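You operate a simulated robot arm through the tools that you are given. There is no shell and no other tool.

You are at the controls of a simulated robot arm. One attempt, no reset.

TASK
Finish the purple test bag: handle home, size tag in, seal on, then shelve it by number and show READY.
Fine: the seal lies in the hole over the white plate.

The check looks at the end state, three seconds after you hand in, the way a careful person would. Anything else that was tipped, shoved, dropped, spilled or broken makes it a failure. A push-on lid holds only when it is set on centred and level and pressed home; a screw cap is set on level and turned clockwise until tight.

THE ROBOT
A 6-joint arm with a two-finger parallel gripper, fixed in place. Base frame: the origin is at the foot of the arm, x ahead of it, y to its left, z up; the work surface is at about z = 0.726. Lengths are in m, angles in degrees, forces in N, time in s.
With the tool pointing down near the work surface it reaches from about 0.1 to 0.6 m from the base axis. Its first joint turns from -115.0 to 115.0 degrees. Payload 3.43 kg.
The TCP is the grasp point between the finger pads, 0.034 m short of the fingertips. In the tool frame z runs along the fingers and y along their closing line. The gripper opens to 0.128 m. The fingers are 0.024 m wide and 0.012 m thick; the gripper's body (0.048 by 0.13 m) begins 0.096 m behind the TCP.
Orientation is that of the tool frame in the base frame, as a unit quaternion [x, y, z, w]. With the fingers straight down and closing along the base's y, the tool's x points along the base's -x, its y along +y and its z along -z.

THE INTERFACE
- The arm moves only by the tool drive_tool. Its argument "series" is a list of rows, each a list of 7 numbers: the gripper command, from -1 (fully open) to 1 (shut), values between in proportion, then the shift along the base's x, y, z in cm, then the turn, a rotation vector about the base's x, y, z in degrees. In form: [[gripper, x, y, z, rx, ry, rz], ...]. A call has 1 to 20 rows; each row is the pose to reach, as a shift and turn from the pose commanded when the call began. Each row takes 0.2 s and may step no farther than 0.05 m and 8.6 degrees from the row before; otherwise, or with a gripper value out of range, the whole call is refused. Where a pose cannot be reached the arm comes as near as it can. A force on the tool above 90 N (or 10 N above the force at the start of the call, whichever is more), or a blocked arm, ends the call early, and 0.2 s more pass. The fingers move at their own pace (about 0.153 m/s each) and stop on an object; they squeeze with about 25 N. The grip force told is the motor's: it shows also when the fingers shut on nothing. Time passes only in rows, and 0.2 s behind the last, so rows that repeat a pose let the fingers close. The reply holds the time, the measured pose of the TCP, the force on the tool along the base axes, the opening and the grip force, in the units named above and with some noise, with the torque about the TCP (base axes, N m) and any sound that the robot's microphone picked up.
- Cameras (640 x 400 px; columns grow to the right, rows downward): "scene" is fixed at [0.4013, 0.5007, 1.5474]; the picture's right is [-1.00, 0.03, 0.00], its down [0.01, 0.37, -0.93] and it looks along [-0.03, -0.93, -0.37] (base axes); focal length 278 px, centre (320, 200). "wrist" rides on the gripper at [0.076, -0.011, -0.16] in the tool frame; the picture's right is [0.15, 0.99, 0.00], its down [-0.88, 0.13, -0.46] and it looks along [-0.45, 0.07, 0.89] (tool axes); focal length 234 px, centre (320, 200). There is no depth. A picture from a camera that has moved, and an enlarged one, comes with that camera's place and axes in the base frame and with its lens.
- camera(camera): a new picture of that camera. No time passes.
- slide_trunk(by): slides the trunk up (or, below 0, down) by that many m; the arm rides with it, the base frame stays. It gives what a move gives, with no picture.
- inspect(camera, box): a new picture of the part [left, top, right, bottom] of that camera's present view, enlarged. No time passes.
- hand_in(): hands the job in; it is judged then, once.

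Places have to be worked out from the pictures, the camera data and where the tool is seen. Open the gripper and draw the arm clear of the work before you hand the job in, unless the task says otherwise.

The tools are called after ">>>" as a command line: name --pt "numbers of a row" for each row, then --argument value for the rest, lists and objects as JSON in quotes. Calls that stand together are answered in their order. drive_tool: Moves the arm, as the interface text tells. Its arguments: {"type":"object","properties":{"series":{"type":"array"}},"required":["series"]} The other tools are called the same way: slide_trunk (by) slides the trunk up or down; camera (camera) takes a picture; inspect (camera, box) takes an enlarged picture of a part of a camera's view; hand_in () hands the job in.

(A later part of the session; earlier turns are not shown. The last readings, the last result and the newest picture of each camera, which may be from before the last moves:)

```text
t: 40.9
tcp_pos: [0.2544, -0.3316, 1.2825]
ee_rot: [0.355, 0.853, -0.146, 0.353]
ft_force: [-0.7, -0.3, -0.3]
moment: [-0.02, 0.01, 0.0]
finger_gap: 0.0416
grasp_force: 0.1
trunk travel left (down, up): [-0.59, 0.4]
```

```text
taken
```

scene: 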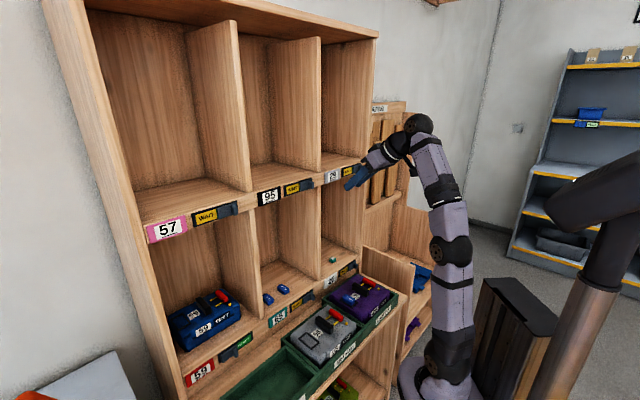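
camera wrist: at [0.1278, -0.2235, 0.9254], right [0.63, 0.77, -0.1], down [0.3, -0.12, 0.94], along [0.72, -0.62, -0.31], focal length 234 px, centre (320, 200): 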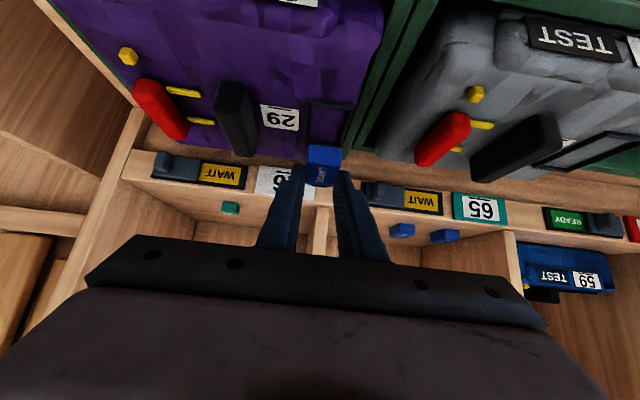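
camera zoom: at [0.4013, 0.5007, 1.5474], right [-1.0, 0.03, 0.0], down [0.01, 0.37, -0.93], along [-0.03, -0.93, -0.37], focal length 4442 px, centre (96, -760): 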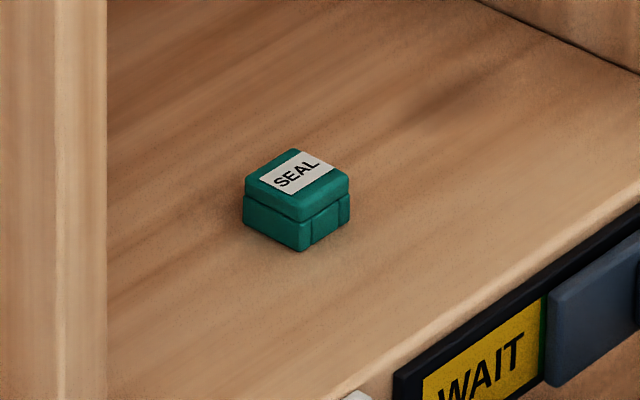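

The seal is a hollow cap about 21 mm square and 13 mm high, meant to be pushed onto the yellow peg. I'll reduce the tilt to 20° and move down in front of cubby 26 for a close look.

>>> drive_tool --pt "0.2 -1.4 -1.5 -4 2.95 2.95 0" --pt "0.2 -2.8 -3.0 -8 5.9 5.9 0" --pt "0.2 -4.2 -4.6 -12 8.8 8.8 0" --pt "0.2 -5.6 -6.1 -16 11.8 11.8 0" --pt "0.2 -7 -7.6 -20 14.7 14.7 0" --pt "0.2 -8.3 -9.1 -23.5 17.7 17.7 0"

>>> camera --camera "wrist"

>>> camera --camera "scene"

```text
t: 42.3
tcp_pos: [0.1718, -0.4241, 1.0462]
ee_rot: [0.378, 0.91, -0.065, 0.158]
ft_force: [-0.2, 0.4, 0.5]
moment: [-0.03, 0.02, 0.05]
finger_gap: 0.0512
grasp_force: 0.1
trunk travel left (down, up): [-0.59, 0.4]
```

```text
taken
camera wrist: at [0.074, -0.3432, 1.1714], right [0.6, 0.8, -0.05], down [0.57, -0.39, 0.73], along [0.56, -0.47, -0.69], focal length 234 px, centre (320, 200)
```

wrist: 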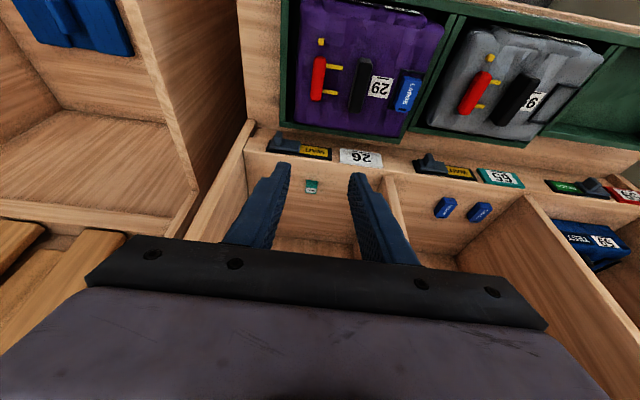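

```text
taken
```

scene: 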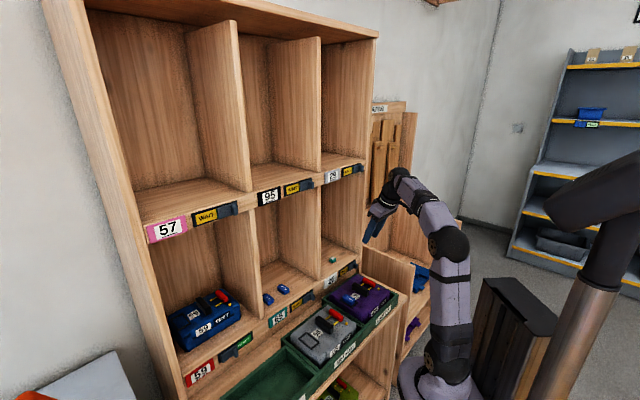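

The seal is visible between the fingers. I'll enlarge it, and the peg too, for measurement.

>>> inspect --camera "wrist" --box '[270, 150, 350, 220]'

>>> inspect --camera "wrist" --box '[290, 20, 440, 130]'

```text
5.71 times, centred on (310, 185) of wrist
camera zoom: at [0.074, -0.3432, 1.1714], right [0.6, 0.8, -0.05], down [0.57, -0.39, 0.73], along [0.56, -0.47, -0.69], focal length 1338 px, centre (377, 286)
```

zoom: 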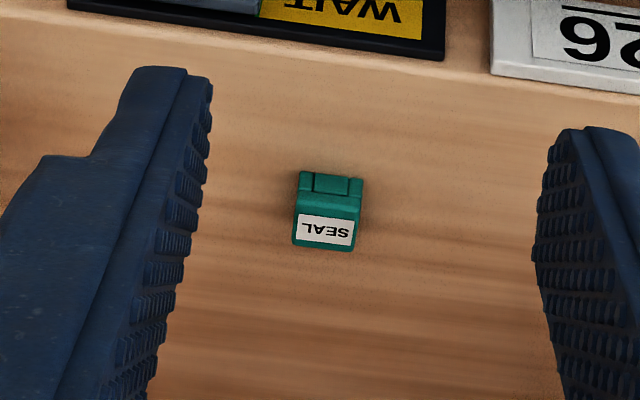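

```text
3.64 times, centred on (365, 75) of wrist
camera zoom: at [0.074, -0.3432, 1.1714], right [0.6, 0.8, -0.05], down [0.57, -0.39, 0.73], along [0.56, -0.47, -0.69], focal length 852 px, centre (156, 654)
```

zoom: 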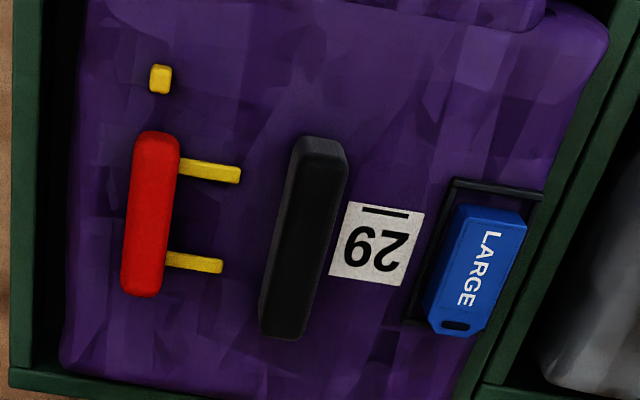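

The seal's top centre is near normal 0.619, lateral -0.179, z ≈ 0.845, on a floor at about 0.831. I'll go down in front of the shelf first, then forward over the seal at z = 0.93.

>>> drive_tool --pt "0.2 0 0 -4 0 0 0" --pt "0.2 0 0 -8 0 0 0" --pt "0.2 0.5 -0.5 -11.6 0 0 0" --pt "0.2 3.5 -3.5 -11.6 0 0 0" --pt "0.2 6.8 -6.8 -11.6 0 0 0" --pt "0.2 10 -10 -11.6 0 0 0" --pt "0.2 13.1 -13.15 -11.6 0 0 0"

>>> camera --camera "wrist"

>>> inspect --camera "wrist" --box '[260, 90, 380, 200]'

>>> inspect --camera "scene" --box '[290, 190, 410, 290]'

```text
t: 43.9
tcp_pos: [0.301, -0.5552, 0.9315]
ee_rot: [0.378, 0.91, -0.063, 0.158]
ft_force: [-0.7, -1.0, 0.1]
moment: [0.01, 0.02, -0.01]
finger_gap: 0.051
grasp_force: 0.1
trunk travel left (down, up): [-0.59, 0.4]
```

```text
taken
camera wrist: at [0.2054, -0.4737, 1.0565], right [0.6, 0.8, -0.05], down [0.57, -0.39, 0.73], along [0.56, -0.46, -0.69], focal length 234 px, centre (320, 200)
```

wrist: 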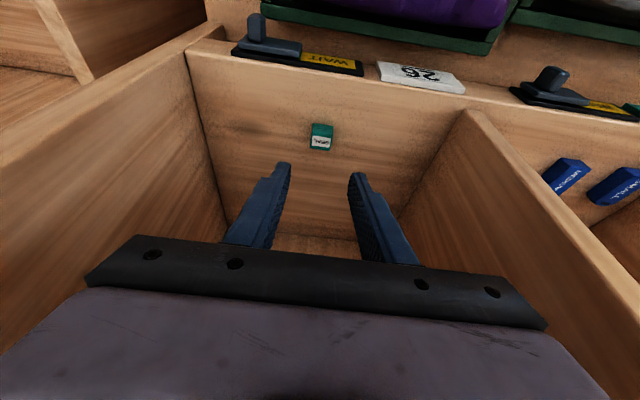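

```text
3.64 times, centred on (320, 145) of wrist
camera zoom: at [0.2054, -0.4737, 1.0565], right [0.6, 0.8, -0.05], down [0.57, -0.39, 0.73], along [0.56, -0.46, -0.69], focal length 852 px, centre (320, 400)
```

zoom: 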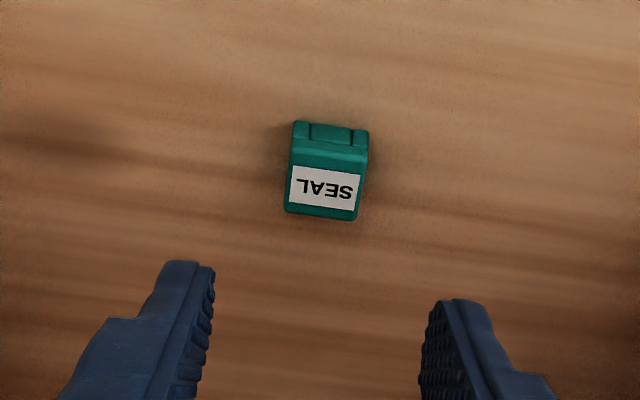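

```text
4.00 times, centred on (350, 240) of scene
camera zoom: at [0.4013, 0.5007, 1.5474], right [-1.0, 0.03, 0.0], down [0.01, 0.37, -0.93], along [-0.03, -0.93, -0.37], focal length 1110 px, centre (200, 40)
```

zoom: 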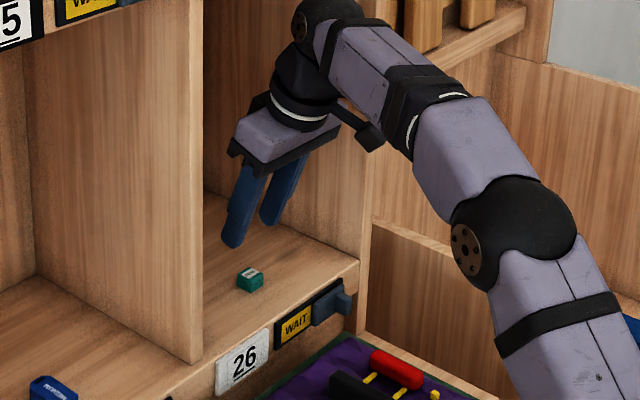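

The seal lies exactly on the tool's centre plane (lateral -0.180) and at the fingertip depth. I'll descend to z = 0.872 and check before closing.

>>> drive_tool --pt "0.2 0 0 -2 0 0 0" --pt "0.2 0 0 -4 0 0 0" --pt "0.2 0 0 -5.5 0 0 0" --pt "0.2 0 0 -5.95 0 0 0"

>>> inspect --camera "wrist" --box '[250, 110, 390, 220]'

>>> inspect --camera "scene" --box '[310, 235, 360, 275]'

```text
t: 44.9
tcp_pos: [0.303, -0.5546, 0.8725]
ee_rot: [0.378, 0.91, -0.066, 0.159]
ft_force: [-0.1, 0.0, 0.5]
moment: [0.03, 0.02, 0.02]
finger_gap: 0.0514
grasp_force: 0.1
trunk travel left (down, up): [-0.59, 0.4]
```

```text
3.64 times, centred on (320, 165) of wrist
camera zoom: at [0.2048, -0.4739, 0.9974], right [0.6, 0.8, -0.05], down [0.57, -0.39, 0.73], along [0.56, -0.47, -0.68], focal length 852 px, centre (320, 327)
```

zoom: 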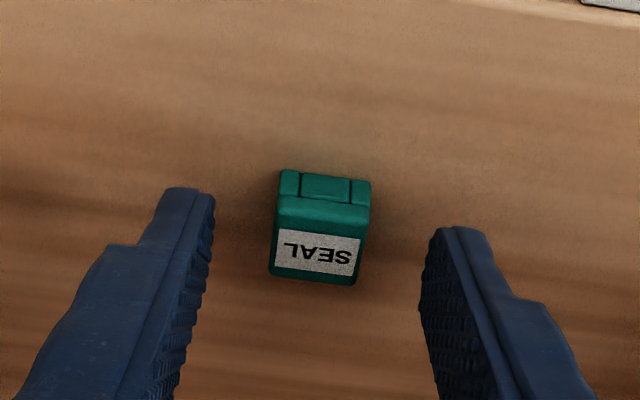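

```text
10.00 times, centred on (335, 255) of scene
camera zoom: at [0.4013, 0.5007, 1.5474], right [-1.0, 0.03, 0.0], down [0.01, 0.37, -0.93], along [-0.03, -0.93, -0.37], focal length 2776 px, centre (170, -350)
```

zoom: 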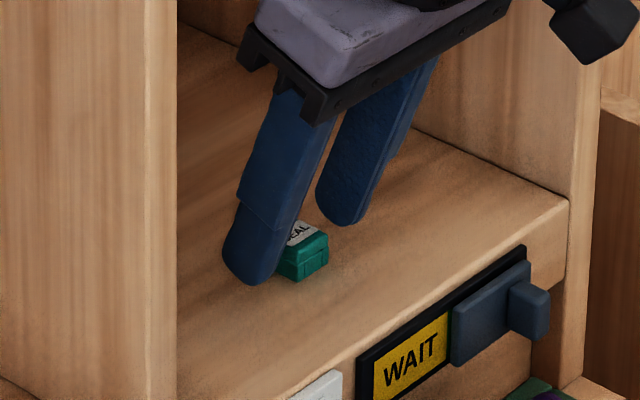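

Everything is centred on the seal. I'll lower 3 mm more and close.

>>> drive_tool --pt "0.2 0 0 -0.3 0 0 0" --pt "0.2 0 0 -0.3 0 0 0" --pt "0.5 0 0 -0.3 0 0 0" --pt "0.85 0 0 -0.3 0 0 0" --pt "0.85 0 0 -0.3 0 0 0"

>>> inspect --camera "wrist" --box '[250, 110, 390, 220]'

>>> inspect --camera "scene" --box '[310, 235, 360, 275]'

```text
t: 46.1
tcp_pos: [0.3021, -0.5557, 0.8696]
ee_rot: [0.378, 0.91, -0.065, 0.16]
ft_force: [0.6, 0.0, -0.6]
moment: [-0.01, 0.02, -0.01]
finger_gap: 0.0205
grasp_force: 24.9
trunk travel left (down, up): [-0.59, 0.4]
```

```text
3.64 times, centred on (320, 165) of wrist
camera zoom: at [0.2047, -0.4739, 0.9942], right [0.6, 0.8, -0.05], down [0.57, -0.39, 0.73], along [0.56, -0.47, -0.68], focal length 852 px, centre (320, 327)
```

zoom: 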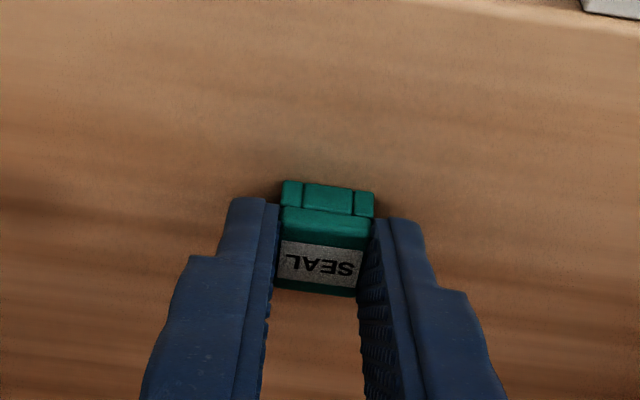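

```text
10.00 times, centred on (335, 255) of scene
camera zoom: at [0.4013, 0.5007, 1.5474], right [-1.0, 0.03, 0.0], down [0.01, 0.37, -0.93], along [-0.03, -0.93, -0.37], focal length 2776 px, centre (170, -350)
```

zoom: 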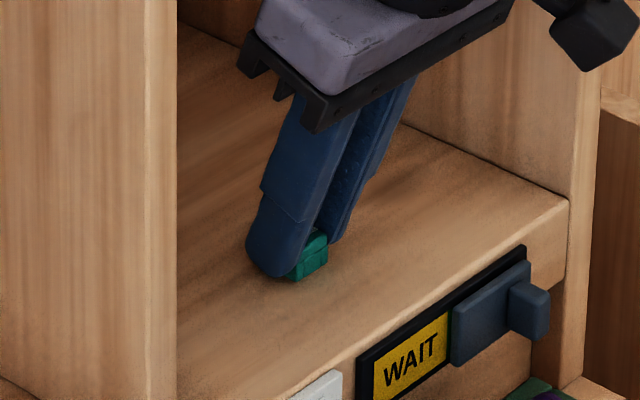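

The seal is gripped (20.5 mm). I'll lift it, retreat straight out of the cubby, and hover slightly beyond the peg so the peg is visible unobstructed.

>>> drive_tool --pt "0.85 0 0 2 0 0 0" --pt "0.85 0 0 4.5 0 0 0" --pt "0.85 -1 1 6.5 0 0 0" --pt "0.85 -4 4 6.5 0 0 0" --pt "0.85 -7.2 7.2 6.5 0 0 0" --pt "0.85 -10.4 10.2 6.5 0 0 0" --pt "0.85 -13 11.8 5.5 0 0 0" --pt "0.85 -15 12.8 4.5 0 0 0"

>>> camera --camera "wrist"

>>> inspect --camera "wrist" --box '[240, 60, 400, 200]'

>>> inspect --camera "scene" --box '[345, 245, 405, 295]'

```text
t: 47.9
tcp_pos: [0.1506, -0.4285, 0.9169]
ee_rot: [0.378, 0.91, -0.066, 0.16]
ft_force: [-0.1, 0.1, -0.1]
moment: [-0.02, -0.01, 0.03]
finger_gap: 0.0207
grasp_force: 24.9
trunk travel left (down, up): [-0.59, 0.4]
```

```text
taken
camera wrist: at [0.0532, -0.3467, 1.0412], right [0.6, 0.8, -0.05], down [0.57, -0.38, 0.73], along [0.56, -0.47, -0.68], focal length 234 px, centre (320, 200)
```

wrist: 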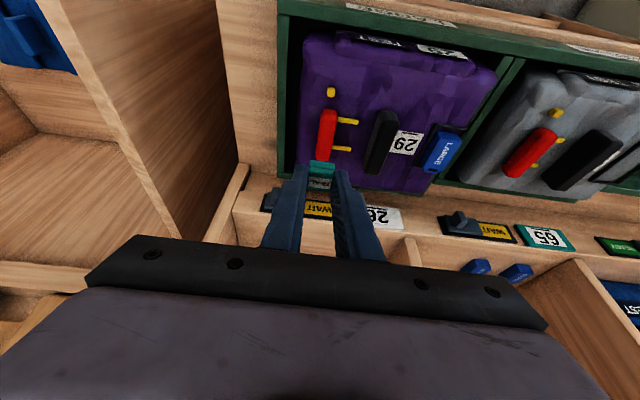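

```text
2.86 times, centred on (320, 130) of wrist
camera zoom: at [0.0532, -0.3467, 1.0412], right [0.6, 0.8, -0.05], down [0.57, -0.38, 0.73], along [0.56, -0.47, -0.68], focal length 669 px, centre (320, 400)
```

zoom: 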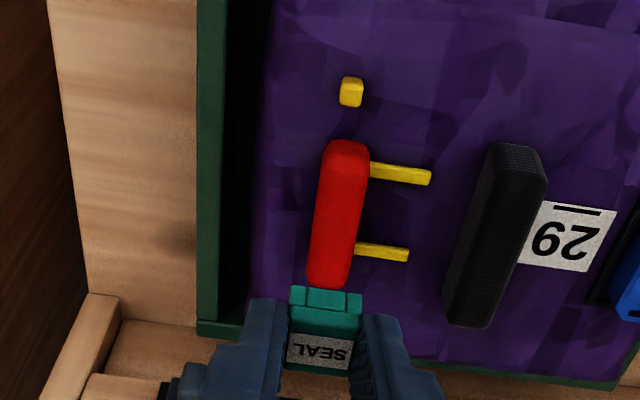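

```text
8.00 times, centred on (375, 270) of scene
camera zoom: at [0.4013, 0.5007, 1.5474], right [-1.0, 0.03, 0.0], down [0.01, 0.37, -0.93], along [-0.03, -0.93, -0.37], focal length 2221 px, centre (-120, -360)
```

zoom: 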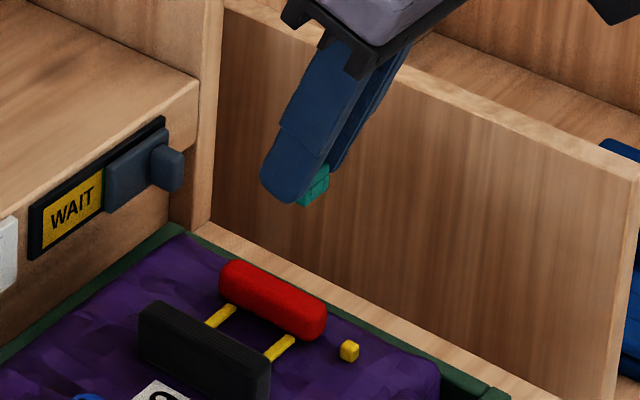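

The seal is held level and the peg is visible. I'll zoom tightly on the peg and on the held seal.

>>> inspect --camera "wrist" --box '[310, 78, 350, 108]'

>>> inspect --camera "wrist" --box '[295, 150, 350, 200]'

>>> inspect --camera "scene" --box '[375, 260, 400, 295]'

```text
13.33 times, centred on (330, 93) of wrist
camera zoom: at [0.0532, -0.3467, 1.0412], right [0.6, 0.8, -0.05], down [0.57, -0.38, 0.73], along [0.56, -0.47, -0.68], focal length 3122 px, centre (187, 1627)
```

zoom: 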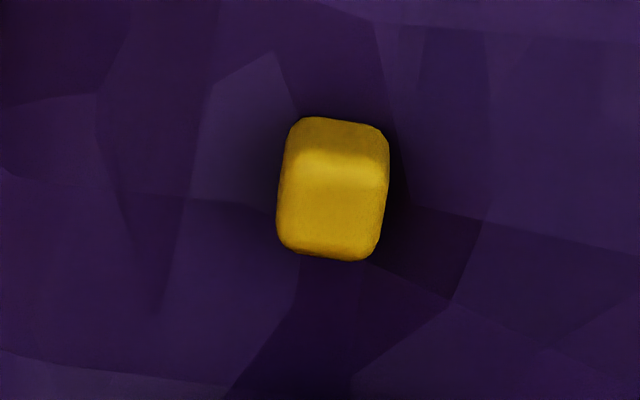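

```text
8.00 times, centred on (322, 175) of wrist
camera zoom: at [0.0532, -0.3467, 1.0412], right [0.6, 0.8, -0.05], down [0.57, -0.38, 0.73], along [0.56, -0.47, -0.68], focal length 1873 px, centre (300, 400)
```

zoom: 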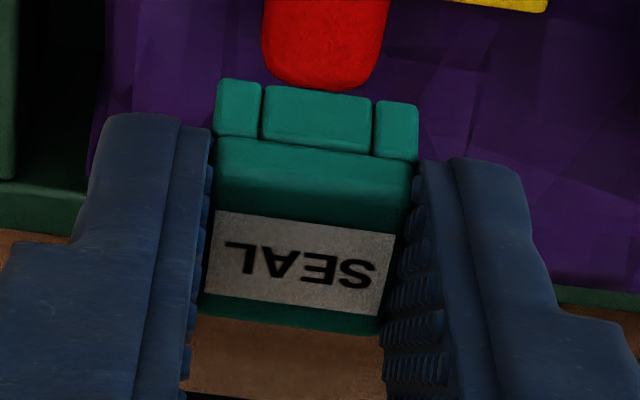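

```text
11.43 times, centred on (388, 278) of scene
camera zoom: at [0.4013, 0.5007, 1.5474], right [-1.0, 0.03, 0.0], down [0.01, 0.37, -0.93], along [-0.03, -0.93, -0.37], focal length 3172 px, centre (-451, -686)
```

zoom: 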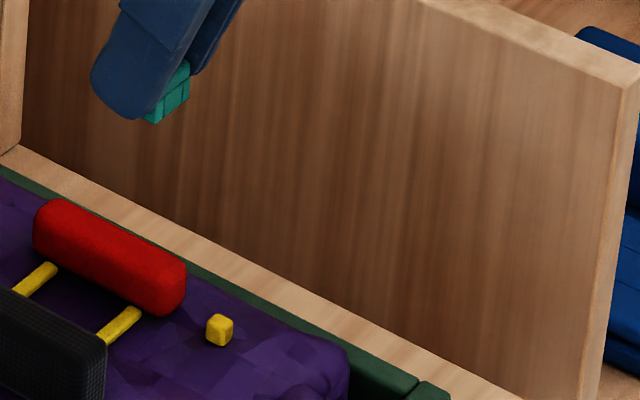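

Measured in this view, the peg is about 8 mm square at normal 0.3795, lateral -0.195, with its top at z ≈ 0.807. The seal's centre is about 8.5 mm ahead of the TCP. I'll move the seal over the peg, staying about 3.5 cm above, and compare.

>>> drive_tool --pt "0.85 -1.3 1.4 -1 0 0 0" --pt "0.85 -2.64 2.8 -2.5 0 0 0" --pt "0.85 -2.64 2.8 -4.2 0 0 0"

>>> inspect --camera "wrist" --box '[270, 110, 390, 200]'

>>> inspect --camera "scene" --box '[370, 265, 400, 288]'

```text
t: 48.7
tcp_pos: [0.1235, -0.3972, 0.8727]
ee_rot: [0.377, 0.91, -0.067, 0.159]
ft_force: [-0.8, 0.2, -0.4]
moment: [0.01, 0.0, -0.01]
finger_gap: 0.0207
grasp_force: 25.0
trunk travel left (down, up): [-0.59, 0.4]
```

```text
4.44 times, centred on (330, 155) of wrist
camera zoom: at [0.0272, -0.3174, 0.9972], right [0.6, 0.8, -0.05], down [0.57, -0.39, 0.73], along [0.56, -0.47, -0.68], focal length 1041 px, centre (276, 400)
```

zoom: 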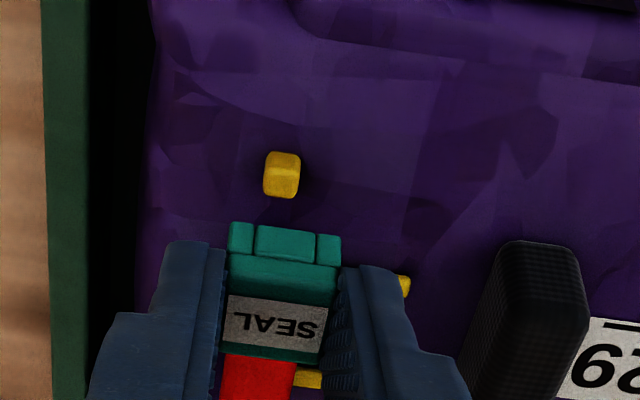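

```text
16.00 times, centred on (385, 276) of scene
camera zoom: at [0.4013, 0.5007, 1.5474], right [-1.0, 0.03, 0.0], down [0.01, 0.37, -0.93], along [-0.03, -0.93, -0.37], focal length 4442 px, centre (-720, -1024)
```

zoom: 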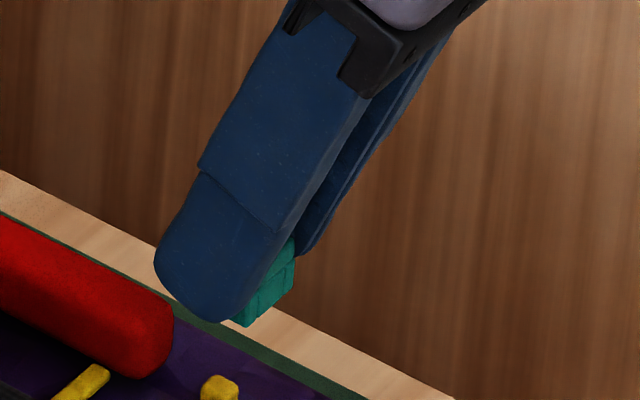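

The peg is about 0.6 mm right of the tool plane and the seal needs to go about 2 mm deeper. I'll apply that correction and lower to about 8 mm above the peg for a check from the scene camera.

>>> drive_tool --pt "0.85 0.06 -0.2 -0.8 0 0 0" --pt "0.85 0.06 -0.2 -1.7 0 0 0" --pt "0.85 0.06 -0.2 -2.05 0 0 0" --pt "0.85 0.06 -0.2 -2.05 0 0 0"

>>> inspect --camera "wrist" --box '[270, 110, 390, 200]'

>>> inspect --camera "scene" --box '[370, 265, 400, 288]'

```text
t: 49.7
tcp_pos: [0.1258, -0.4009, 0.8514]
ee_rot: [0.377, 0.91, -0.065, 0.16]
ft_force: [0.0, 0.0, -0.7]
moment: [0.03, 0.01, 0.01]
finger_gap: 0.0205
grasp_force: 24.8
trunk travel left (down, up): [-0.59, 0.4]
```

```text
4.44 times, centred on (330, 155) of wrist
camera zoom: at [0.0291, -0.3196, 0.9766], right [0.6, 0.8, -0.05], down [0.57, -0.39, 0.73], along [0.56, -0.47, -0.68], focal length 1041 px, centre (276, 400)
```

zoom: 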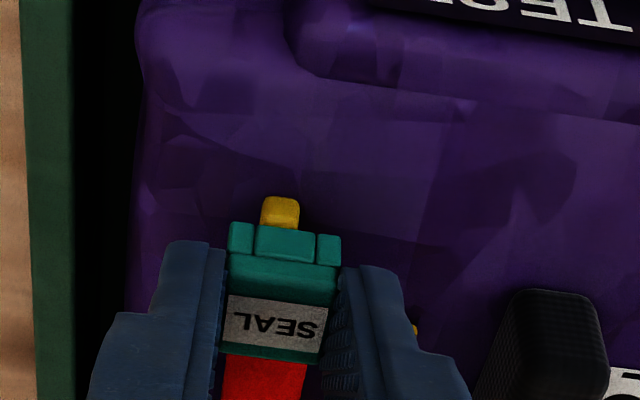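

```text
16.00 times, centred on (385, 276) of scene
camera zoom: at [0.4013, 0.5007, 1.5474], right [-1.0, 0.03, 0.0], down [0.01, 0.37, -0.93], along [-0.03, -0.93, -0.37], focal length 4442 px, centre (-720, -1024)
```

zoom: 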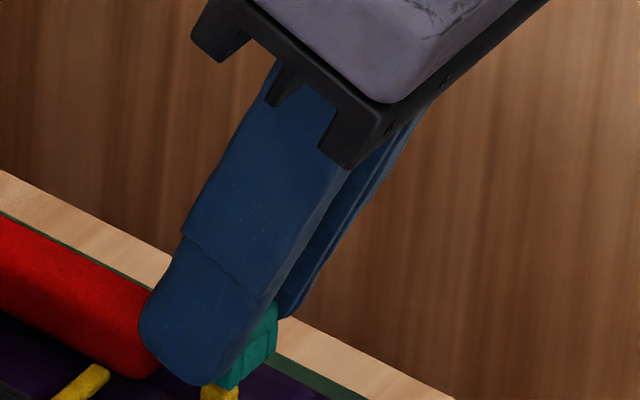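

The seal is roughly over the peg. I'll look at the scene view shifted lower to compare seal and peg positions.

>>> inspect --camera "scene" --box '[370, 278, 394, 296]'

>>> inspect --camera "wrist" --box '[300, 145, 345, 180]'

```text
16.00 times, centred on (382, 287) of scene
camera zoom: at [0.4013, 0.5007, 1.5474], right [-1.0, 0.03, 0.0], down [0.01, 0.37, -0.93], along [-0.03, -0.93, -0.37], focal length 4442 px, centre (-672, -1192)
```

zoom: 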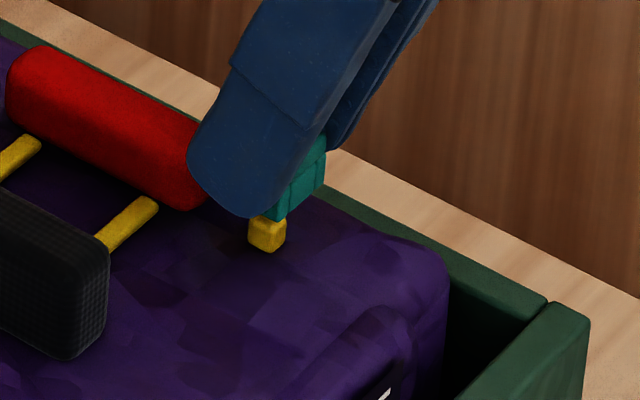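

```text
11.43 times, centred on (322, 162) of wrist
camera zoom: at [0.0291, -0.3196, 0.9766], right [0.6, 0.8, -0.05], down [0.57, -0.39, 0.73], along [0.56, -0.47, -0.68], focal length 2676 px, centre (291, 629)
```

zoom: 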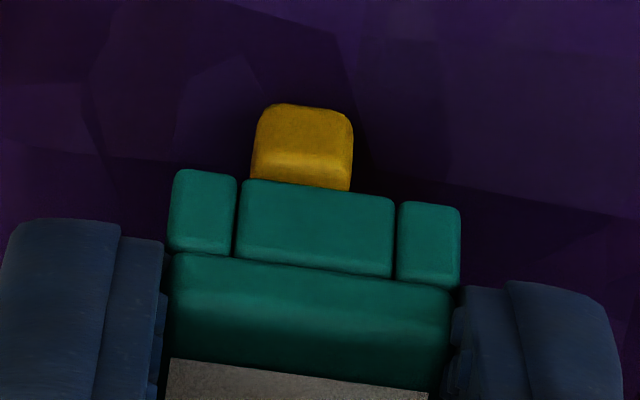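

Using both cameras together, the seal is about 0.8 mm too far left and 0.8 mm too deep relative to the peg. I'll correct that and lower 9 mm, just short of the peg's top.

>>> drive_tool --pt "0.85 -0.11 0 0 0 0 0" --pt "0.85 -0.11 0 -0.5 0 0 0" --pt "0.85 -0.11 0 -0.9 0 0 0" --pt "0.85 -0.11 0 -0.9 0 0 0"

>>> inspect --camera "scene" --box '[370, 278, 394, 296]'

>>> inspect --camera "wrist" --box '[300, 145, 345, 180]'

```text
t: 50.7
tcp_pos: [0.1249, -0.4019, 0.8428]
ee_rot: [0.379, 0.909, -0.066, 0.16]
ft_force: [0.4, -0.4, 0.0]
moment: [0.01, 0.03, 0.01]
finger_gap: 0.0204
grasp_force: 24.7
trunk travel left (down, up): [-0.59, 0.4]
```

```text
16.00 times, centred on (382, 287) of scene
camera zoom: at [0.4013, 0.5007, 1.5474], right [-1.0, 0.03, 0.0], down [0.01, 0.37, -0.93], along [-0.03, -0.93, -0.37], focal length 4442 px, centre (-672, -1192)
```

zoom: 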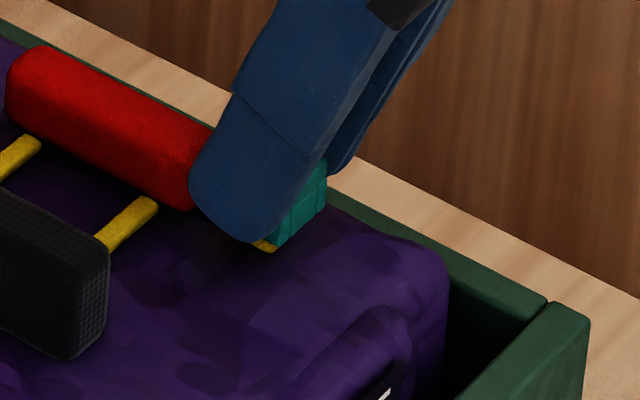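

```text
11.43 times, centred on (322, 162) of wrist
camera zoom: at [0.028, -0.3207, 0.968], right [0.6, 0.8, -0.05], down [0.57, -0.39, 0.73], along [0.56, -0.47, -0.68], focal length 2676 px, centre (291, 629)
```

zoom: 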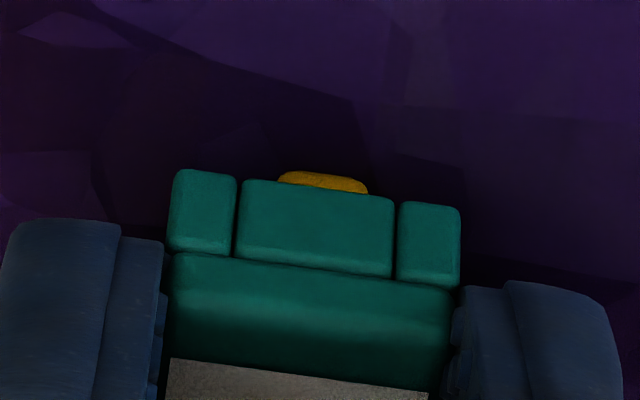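

The seal is now about 1 mm off the other way sideways and still about 1 mm too deep. I'll make a fine correction at this height and recheck.

>>> drive_tool --pt "0.85 -0.02 0.13 0 0 0 0" --pt "0.85 -0.02 0.13 0 0 0 0" --pt "0.85 -0.02 0.13 0 0 0 0"

>>> inspect --camera "scene" --box '[370, 278, 394, 296]'

>>> inspect --camera "wrist" --box '[300, 145, 345, 180]'

```text
t: 51.5
tcp_pos: [0.1241, -0.3995, 0.8431]
ee_rot: [0.379, 0.909, -0.066, 0.159]
ft_force: [-0.2, 0.6, -0.4]
moment: [0.01, 0.02, 0.0]
finger_gap: 0.0206
grasp_force: 24.6
trunk travel left (down, up): [-0.59, 0.4]
```

```text
16.00 times, centred on (382, 287) of scene
camera zoom: at [0.4013, 0.5007, 1.5474], right [-1.0, 0.03, 0.0], down [0.01, 0.37, -0.93], along [-0.03, -0.93, -0.37], focal length 4442 px, centre (-672, -1192)
```

zoom: 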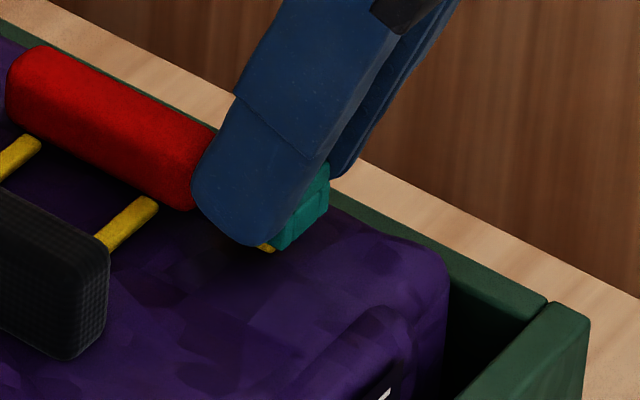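

```text
11.43 times, centred on (322, 162) of wrist
camera zoom: at [0.0277, -0.3189, 0.9684], right [0.6, 0.8, -0.05], down [0.57, -0.39, 0.73], along [0.56, -0.47, -0.68], focal length 2676 px, centre (291, 629)
```

zoom: 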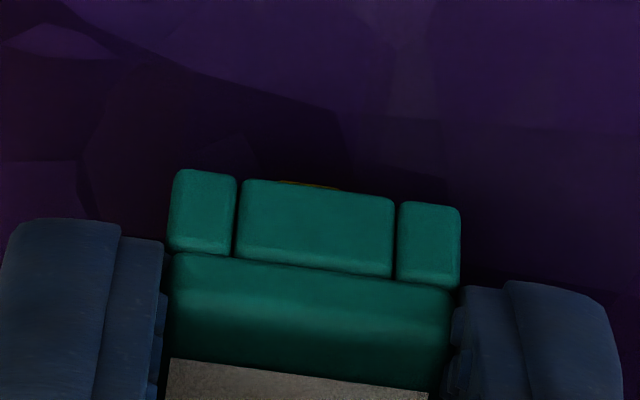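

Seal and peg are now aligned within a few tenths of a millimetre in both directions. I'll press down slowly in 2-3 mm steps and read the force.

>>> drive_tool --pt "0.85 0 0 -0.2 0 0 0" --pt "0.85 0 0 -0.4 0 0 0" --pt "0.85 0 0 -0.6 0 0 0" --pt "0.85 0 0 -0.8 0 0 0"

>>> inspect --camera "scene" --box '[370, 278, 394, 296]'

>>> inspect --camera "wrist" --box '[300, 145, 345, 180]'

```text
t: 52.5
tcp_pos: [0.1245, -0.3997, 0.8344]
ee_rot: [0.378, 0.91, -0.066, 0.159]
ft_force: [-0.6, -0.1, 0.4]
moment: [0.01, 0.01, -0.02]
finger_gap: 0.0203
grasp_force: 25.2
trunk travel left (down, up): [-0.59, 0.4]
```

```text
16.00 times, centred on (382, 287) of scene
camera zoom: at [0.4013, 0.5007, 1.5474], right [-1.0, 0.03, 0.0], down [0.01, 0.37, -0.93], along [-0.03, -0.93, -0.37], focal length 4442 px, centre (-672, -1192)
```

zoom: 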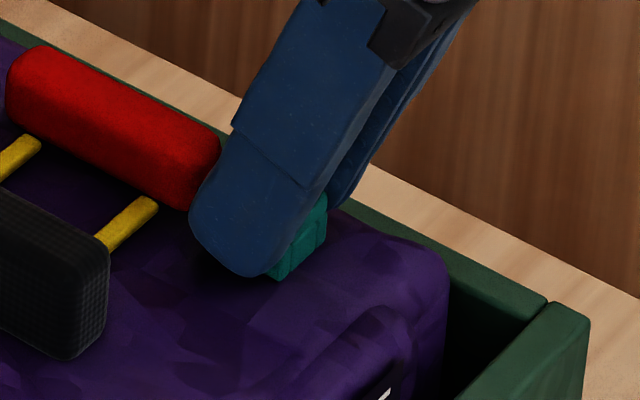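

```text
11.43 times, centred on (322, 162) of wrist
camera zoom: at [0.0278, -0.318, 0.9597], right [0.6, 0.8, -0.05], down [0.57, -0.39, 0.73], along [0.56, -0.47, -0.68], focal length 2676 px, centre (291, 629)
```

zoom: 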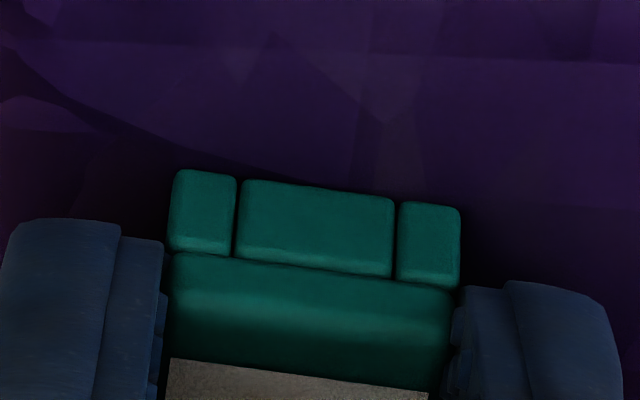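

No resistance yet, and the seal is down to about bag level with the peg inside it. I'll press a few millimetres more to feel it seat.

>>> drive_tool --pt "0.85 0 0 -0.15 0 0 0" --pt "0.85 0 0 -0.3 0 0 0" --pt "0.85 0 0 -0.3 0 0 0"

>>> inspect --camera "scene" --box '[370, 278, 394, 296]'

>>> inspect --camera "wrist" --box '[300, 145, 345, 180]'

```text
t: 53.3
tcp_pos: [0.1249, -0.3996, 0.8343]
ee_rot: [0.378, 0.909, -0.068, 0.161]
ft_force: [-0.6, 3.0, 20.1]
moment: [0.01, -0.09, -0.02]
finger_gap: 0.0206
grasp_force: 24.5
trunk travel left (down, up): [-0.59, 0.4]
```

```text
16.00 times, centred on (382, 287) of scene
camera zoom: at [0.4013, 0.5007, 1.5474], right [-1.0, 0.03, 0.0], down [0.01, 0.37, -0.93], along [-0.03, -0.93, -0.37], focal length 4442 px, centre (-672, -1192)
```

zoom: 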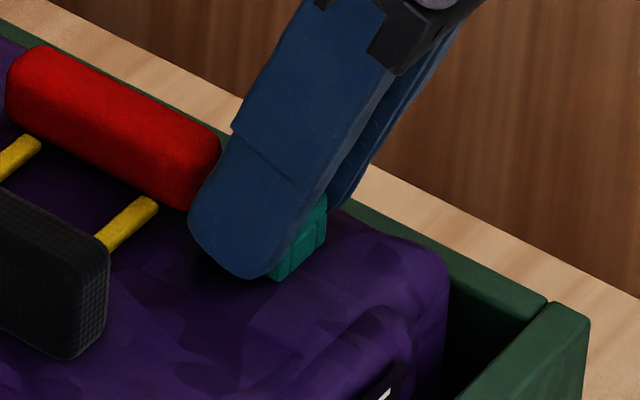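

```text
11.43 times, centred on (322, 162) of wrist
camera zoom: at [0.0277, -0.3173, 0.9583], right [0.6, 0.79, -0.05], down [0.57, -0.38, 0.73], along [0.56, -0.47, -0.68], focal length 2676 px, centre (291, 629)
```

zoom: 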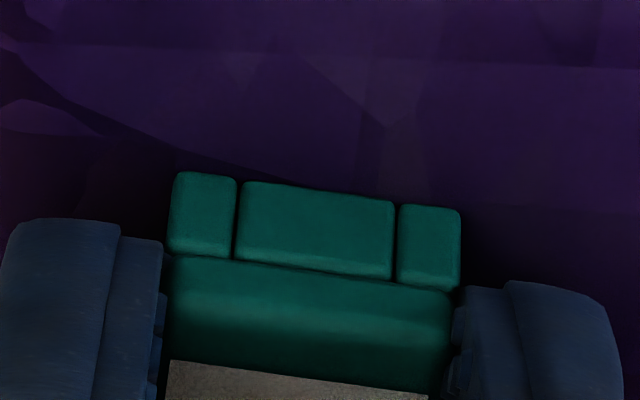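

The force rises to 20 N upward with the seal bottom at bag level, so it's bearing on the bag. I'll press slightly harder to be sure it's home, then release.

>>> drive_tool --pt "0.85 0 0 -0.15 0 0 0" --pt "0.85 0 0 -0.25 0 0 0" --pt "0.85 0 0 -0.25 0 0 0"

>>> inspect --camera "scene" --box '[370, 278, 394, 296]'

```text
t: 54.1
tcp_pos: [0.1262, -0.3999, 0.8317]
ee_rot: [0.378, 0.909, -0.069, 0.163]
ft_force: [3.3, 1.3, 32.9]
moment: [0.17, -0.27, -0.04]
finger_gap: 0.0205
grasp_force: 25.5
trunk travel left (down, up): [-0.59, 0.4]
```

```text
16.00 times, centred on (382, 287) of scene
camera zoom: at [0.4013, 0.5007, 1.5474], right [-1.0, 0.03, 0.0], down [0.01, 0.37, -0.93], along [-0.03, -0.93, -0.37], focal length 4442 px, centre (-672, -1192)
```

zoom: 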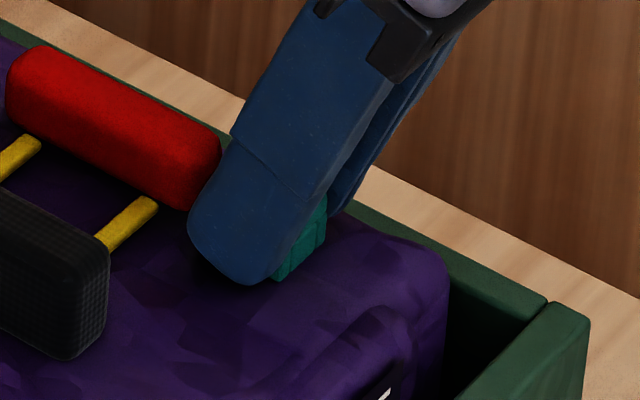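

The seal stays put under 33 N while the fingers start to slide, so it's bearing on the bag. I'll open gently, rise clear and inspect it.

>>> drive_tool --pt "0.85 0 0 0.2 0 0 0" --pt "0.6 0 0 0.3 0 0 0" --pt "0.45 0 0 0.3 0 0 0" --pt "0.45 0 0 0.3 0 0 0" --pt "0.45 0 0 2 0 0 0" --pt "0.45 0 0 5 0 0 0" --pt "0.45 0.5 -0.5 9 0 0 0"

>>> inspect --camera "scene" --box '[370, 275, 394, 293]'

>>> camera --camera "wrist"

>>> inspect --camera "wrist" --box '[290, 60, 360, 120]'

```text
t: 55.7
tcp_pos: [0.1328, -0.4058, 0.9185]
ee_rot: [0.378, 0.91, -0.065, 0.159]
ft_force: [0.0, 0.1, -1.1]
moment: [0.02, -0.01, 0.03]
finger_gap: 0.0351
grasp_force: 0.1
trunk travel left (down, up): [-0.59, 0.4]
```

```text
16.00 times, centred on (382, 284) of scene
camera zoom: at [0.4013, 0.5007, 1.5474], right [-1.0, 0.03, 0.0], down [0.01, 0.37, -0.93], along [-0.03, -0.93, -0.37], focal length 4442 px, centre (-672, -1144)
```

zoom: 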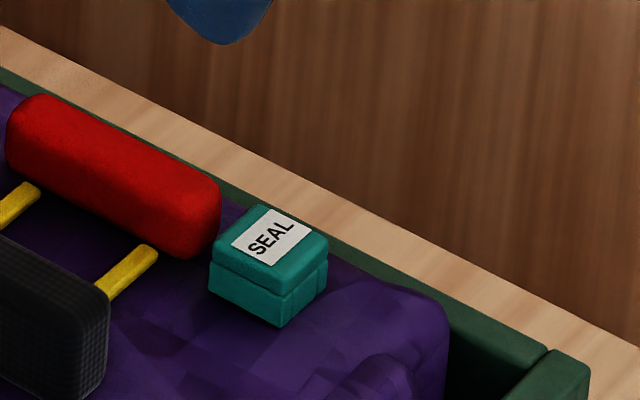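

```text
taken
camera wrist: at [0.0349, -0.3241, 1.0436], right [0.6, 0.8, -0.05], down [0.57, -0.39, 0.73], along [0.56, -0.47, -0.68], focal length 234 px, centre (320, 200)
```

wrist: 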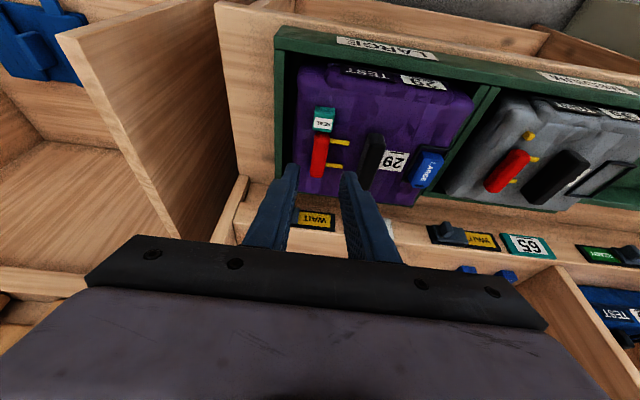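

```text
6.67 times, centred on (325, 90) of wrist
camera zoom: at [0.0349, -0.3241, 1.0436], right [0.6, 0.8, -0.05], down [0.57, -0.39, 0.73], along [0.56, -0.47, -0.68], focal length 1561 px, centre (287, 933)
```

zoom: 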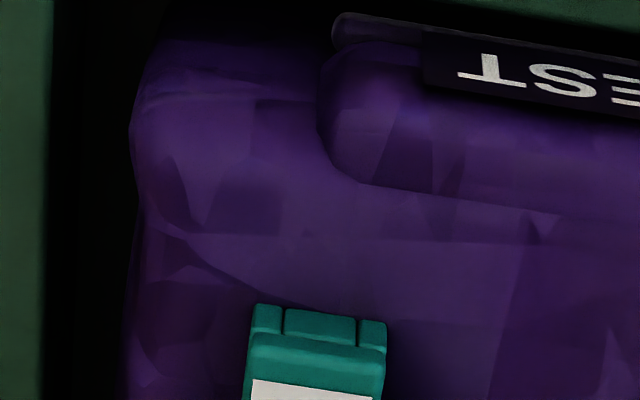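

The seal sits upright on the peg with its base at bag level. To be certain it's pressed home, I'll close the fingers and press straight down on the middle of its top.

>>> drive_tool --pt "1 -0.4 0.3 -1 0 0 0" --pt "1 -0.81 0.6 -3 0 0 0" --pt "1 -0.81 0.6 -5 0 0 0" --pt "1 -0.81 0.6 -5.8 0 0 0" --pt "1 -0.81 0.6 -5.8 0 0 0"

>>> inspect --camera "scene" --box '[370, 272, 394, 290]'

>>> inspect --camera "wrist" --box '[280, 120, 360, 190]'

```text
t: 56.9
tcp_pos: [0.1241, -0.4003, 0.8611]
ee_rot: [0.378, 0.91, -0.066, 0.16]
ft_force: [0.3, -0.1, 0.0]
moment: [0.01, -0.01, -0.02]
finger_gap: 0.0
grasp_force: 24.9
trunk travel left (down, up): [-0.59, 0.4]
```

```text
16.00 times, centred on (382, 281) of scene
camera zoom: at [0.4013, 0.5007, 1.5474], right [-1.0, 0.03, 0.0], down [0.01, 0.37, -0.93], along [-0.03, -0.93, -0.37], focal length 4442 px, centre (-672, -1096)
```

zoom: 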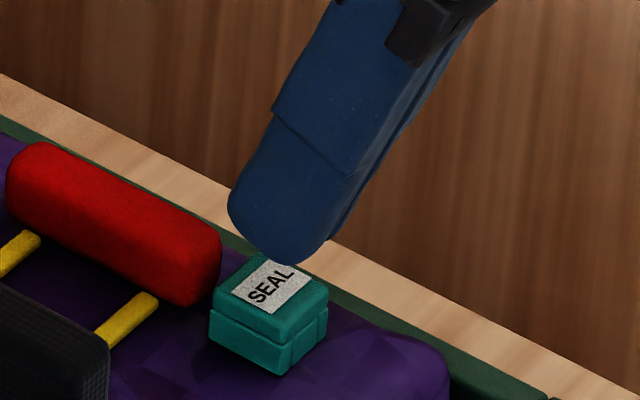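

```text
5.71 times, centred on (320, 155) of wrist
camera zoom: at [0.0262, -0.3178, 0.986], right [0.6, 0.8, -0.05], down [0.57, -0.39, 0.73], along [0.56, -0.47, -0.68], focal length 1338 px, centre (320, 457)
```

zoom: 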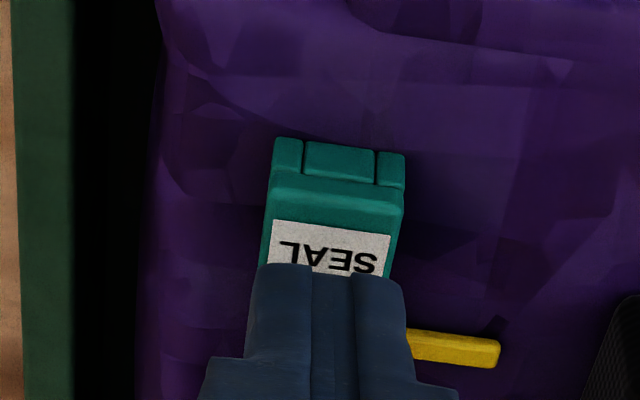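

The closed fingertips are centred above the seal. I'll press down now in small steps.

>>> drive_tool --pt "1 0 0 -0.8 0 0 0" --pt "1 0 0 -1.3 0 0 0" --pt "1 0 0 -1.6 0 0 0" --pt "1 0 0 -1.8 0 0 0" --pt "1 0 0 -1.8 0 0 0"

>>> inspect --camera "scene" --box '[370, 275, 394, 293]'

```text
t: 58.1
tcp_pos: [0.1223, -0.3993, 0.846]
ee_rot: [0.378, 0.909, -0.07, 0.162]
ft_force: [0.4, 3.3, 27.9]
moment: [0.15, -0.06, 0.03]
finger_gap: 0.0001
grasp_force: 25.2
trunk travel left (down, up): [-0.59, 0.4]
```

```text
16.00 times, centred on (382, 284) of scene
camera zoom: at [0.4013, 0.5007, 1.5474], right [-1.0, 0.03, 0.0], down [0.01, 0.37, -0.93], along [-0.03, -0.93, -0.37], focal length 4442 px, centre (-672, -1144)
```

zoom: 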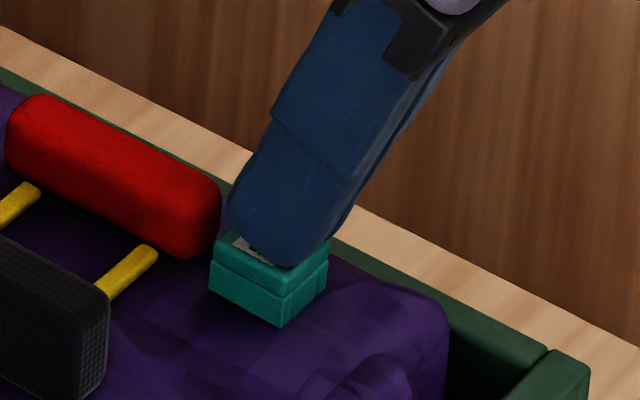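

Contact came exactly where the seal's top was expected, and 28 N produced no further movement, so the seal is home. I'll rise, tilt to 45° again and prepare to lower the trunk for gripping the bag's black handle.

>>> drive_tool --pt "1 0 0 2 0 0 0" --pt "1 0 0 6 0 0 0" --pt "0.3 2 0.2 10.5 -4.4 -4.4 0" --pt "0.2 4.1 0.5 15 -8.8 -8.8 0" --pt "0.2 6.2 0.7 19.5 -13.2 -13.2 0" --pt "0.2 8.2 1 24 -17.7 -17.7 0"

>>> slide_trunk --by -0.17

>>> camera --camera "scene"

```text
t: 59.5
tcp_pos: [0.2066, -0.3872, 1.0829]
ee_rot: [0.354, 0.853, -0.146, 0.354]
ft_force: [-0.4, 0.8, 0.0]
moment: [0.02, 0.01, 0.0]
finger_gap: 0.0512
grasp_force: 0.1
trunk travel left (down, up): [-0.59, 0.4]
```

```text
t: 61.4
tcp_pos: [0.2059, -0.3853, 0.9125]
ee_rot: [0.354, 0.854, -0.145, 0.354]
ft_force: [0.3, 0.6, 0.3]
moment: [0.01, -0.03, -0.01]
finger_gap: 0.0511
grasp_force: 0.0
trunk travel left (down, up): [-0.42, 0.57]
```

```text
taken
```

scene: 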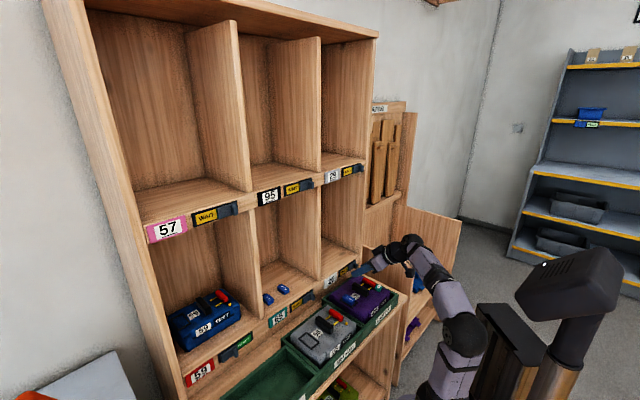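

Next I'll raise the arm another 18 cm and lower the trunk 0.2 m.

>>> drive_tool --pt "0.2 0 0 4.5 0 0 0" --pt "0.2 0 0 9 0 0 0" --pt "0.2 0 0 13.5 0 0 0" --pt "0.2 0 0 18 0 0 0"

>>> slide_trunk --by -0.2

>>> camera --camera "wrist"

>>> inspect --camera "scene" --box '[320, 240, 420, 320]'

```text
t: 62.4
tcp_pos: [0.2042, -0.3855, 1.0932]
ee_rot: [0.356, 0.854, -0.144, 0.351]
ft_force: [0.1, 0.6, -0.3]
moment: [-0.02, 0.03, -0.03]
finger_gap: 0.0511
grasp_force: 0.0
trunk travel left (down, up): [-0.42, 0.57]
```

```text
t: 64.6
tcp_pos: [0.2035, -0.3867, 0.8934]
ee_rot: [0.355, 0.853, -0.145, 0.354]
ft_force: [0.5, -0.4, -0.4]
moment: [0.02, 0.03, -0.01]
finger_gap: 0.051
grasp_force: 0.1
trunk travel left (down, up): [-0.22, 0.77]
```

```text
taken
camera wrist: at [0.0787, -0.2763, 0.954], right [0.63, 0.77, -0.1], down [0.3, -0.12, 0.94], along [0.72, -0.62, -0.31], focal length 234 px, centre (320, 200)
```

wrist: 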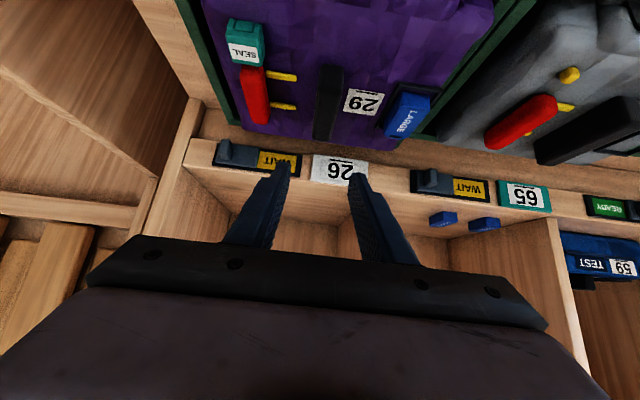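

```text
5.00 times, centred on (370, 280) of scene
camera zoom: at [0.4013, 0.5007, 1.5474], right [-1.0, 0.03, 0.0], down [0.01, 0.37, -0.93], along [-0.03, -0.93, -0.37], focal length 1388 px, centre (70, -200)
```

zoom: 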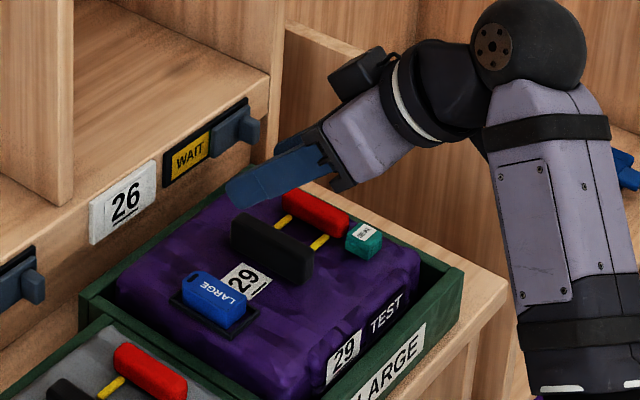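

The bag now has its tag, seal and handle as required. I'll enlarge the black grip in the wrist view to line up the grasp.

>>> inspect --camera "wrist" --box '[230, 40, 430, 170]'

```text
3.08 times, centred on (330, 105) of wrist
camera zoom: at [0.0787, -0.2763, 0.954], right [0.63, 0.77, -0.1], down [0.3, -0.12, 0.94], along [0.72, -0.62, -0.31], focal length 720 px, centre (289, 492)
```

zoom: 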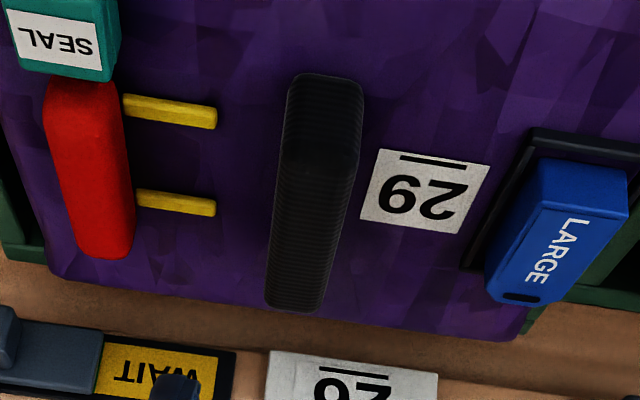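

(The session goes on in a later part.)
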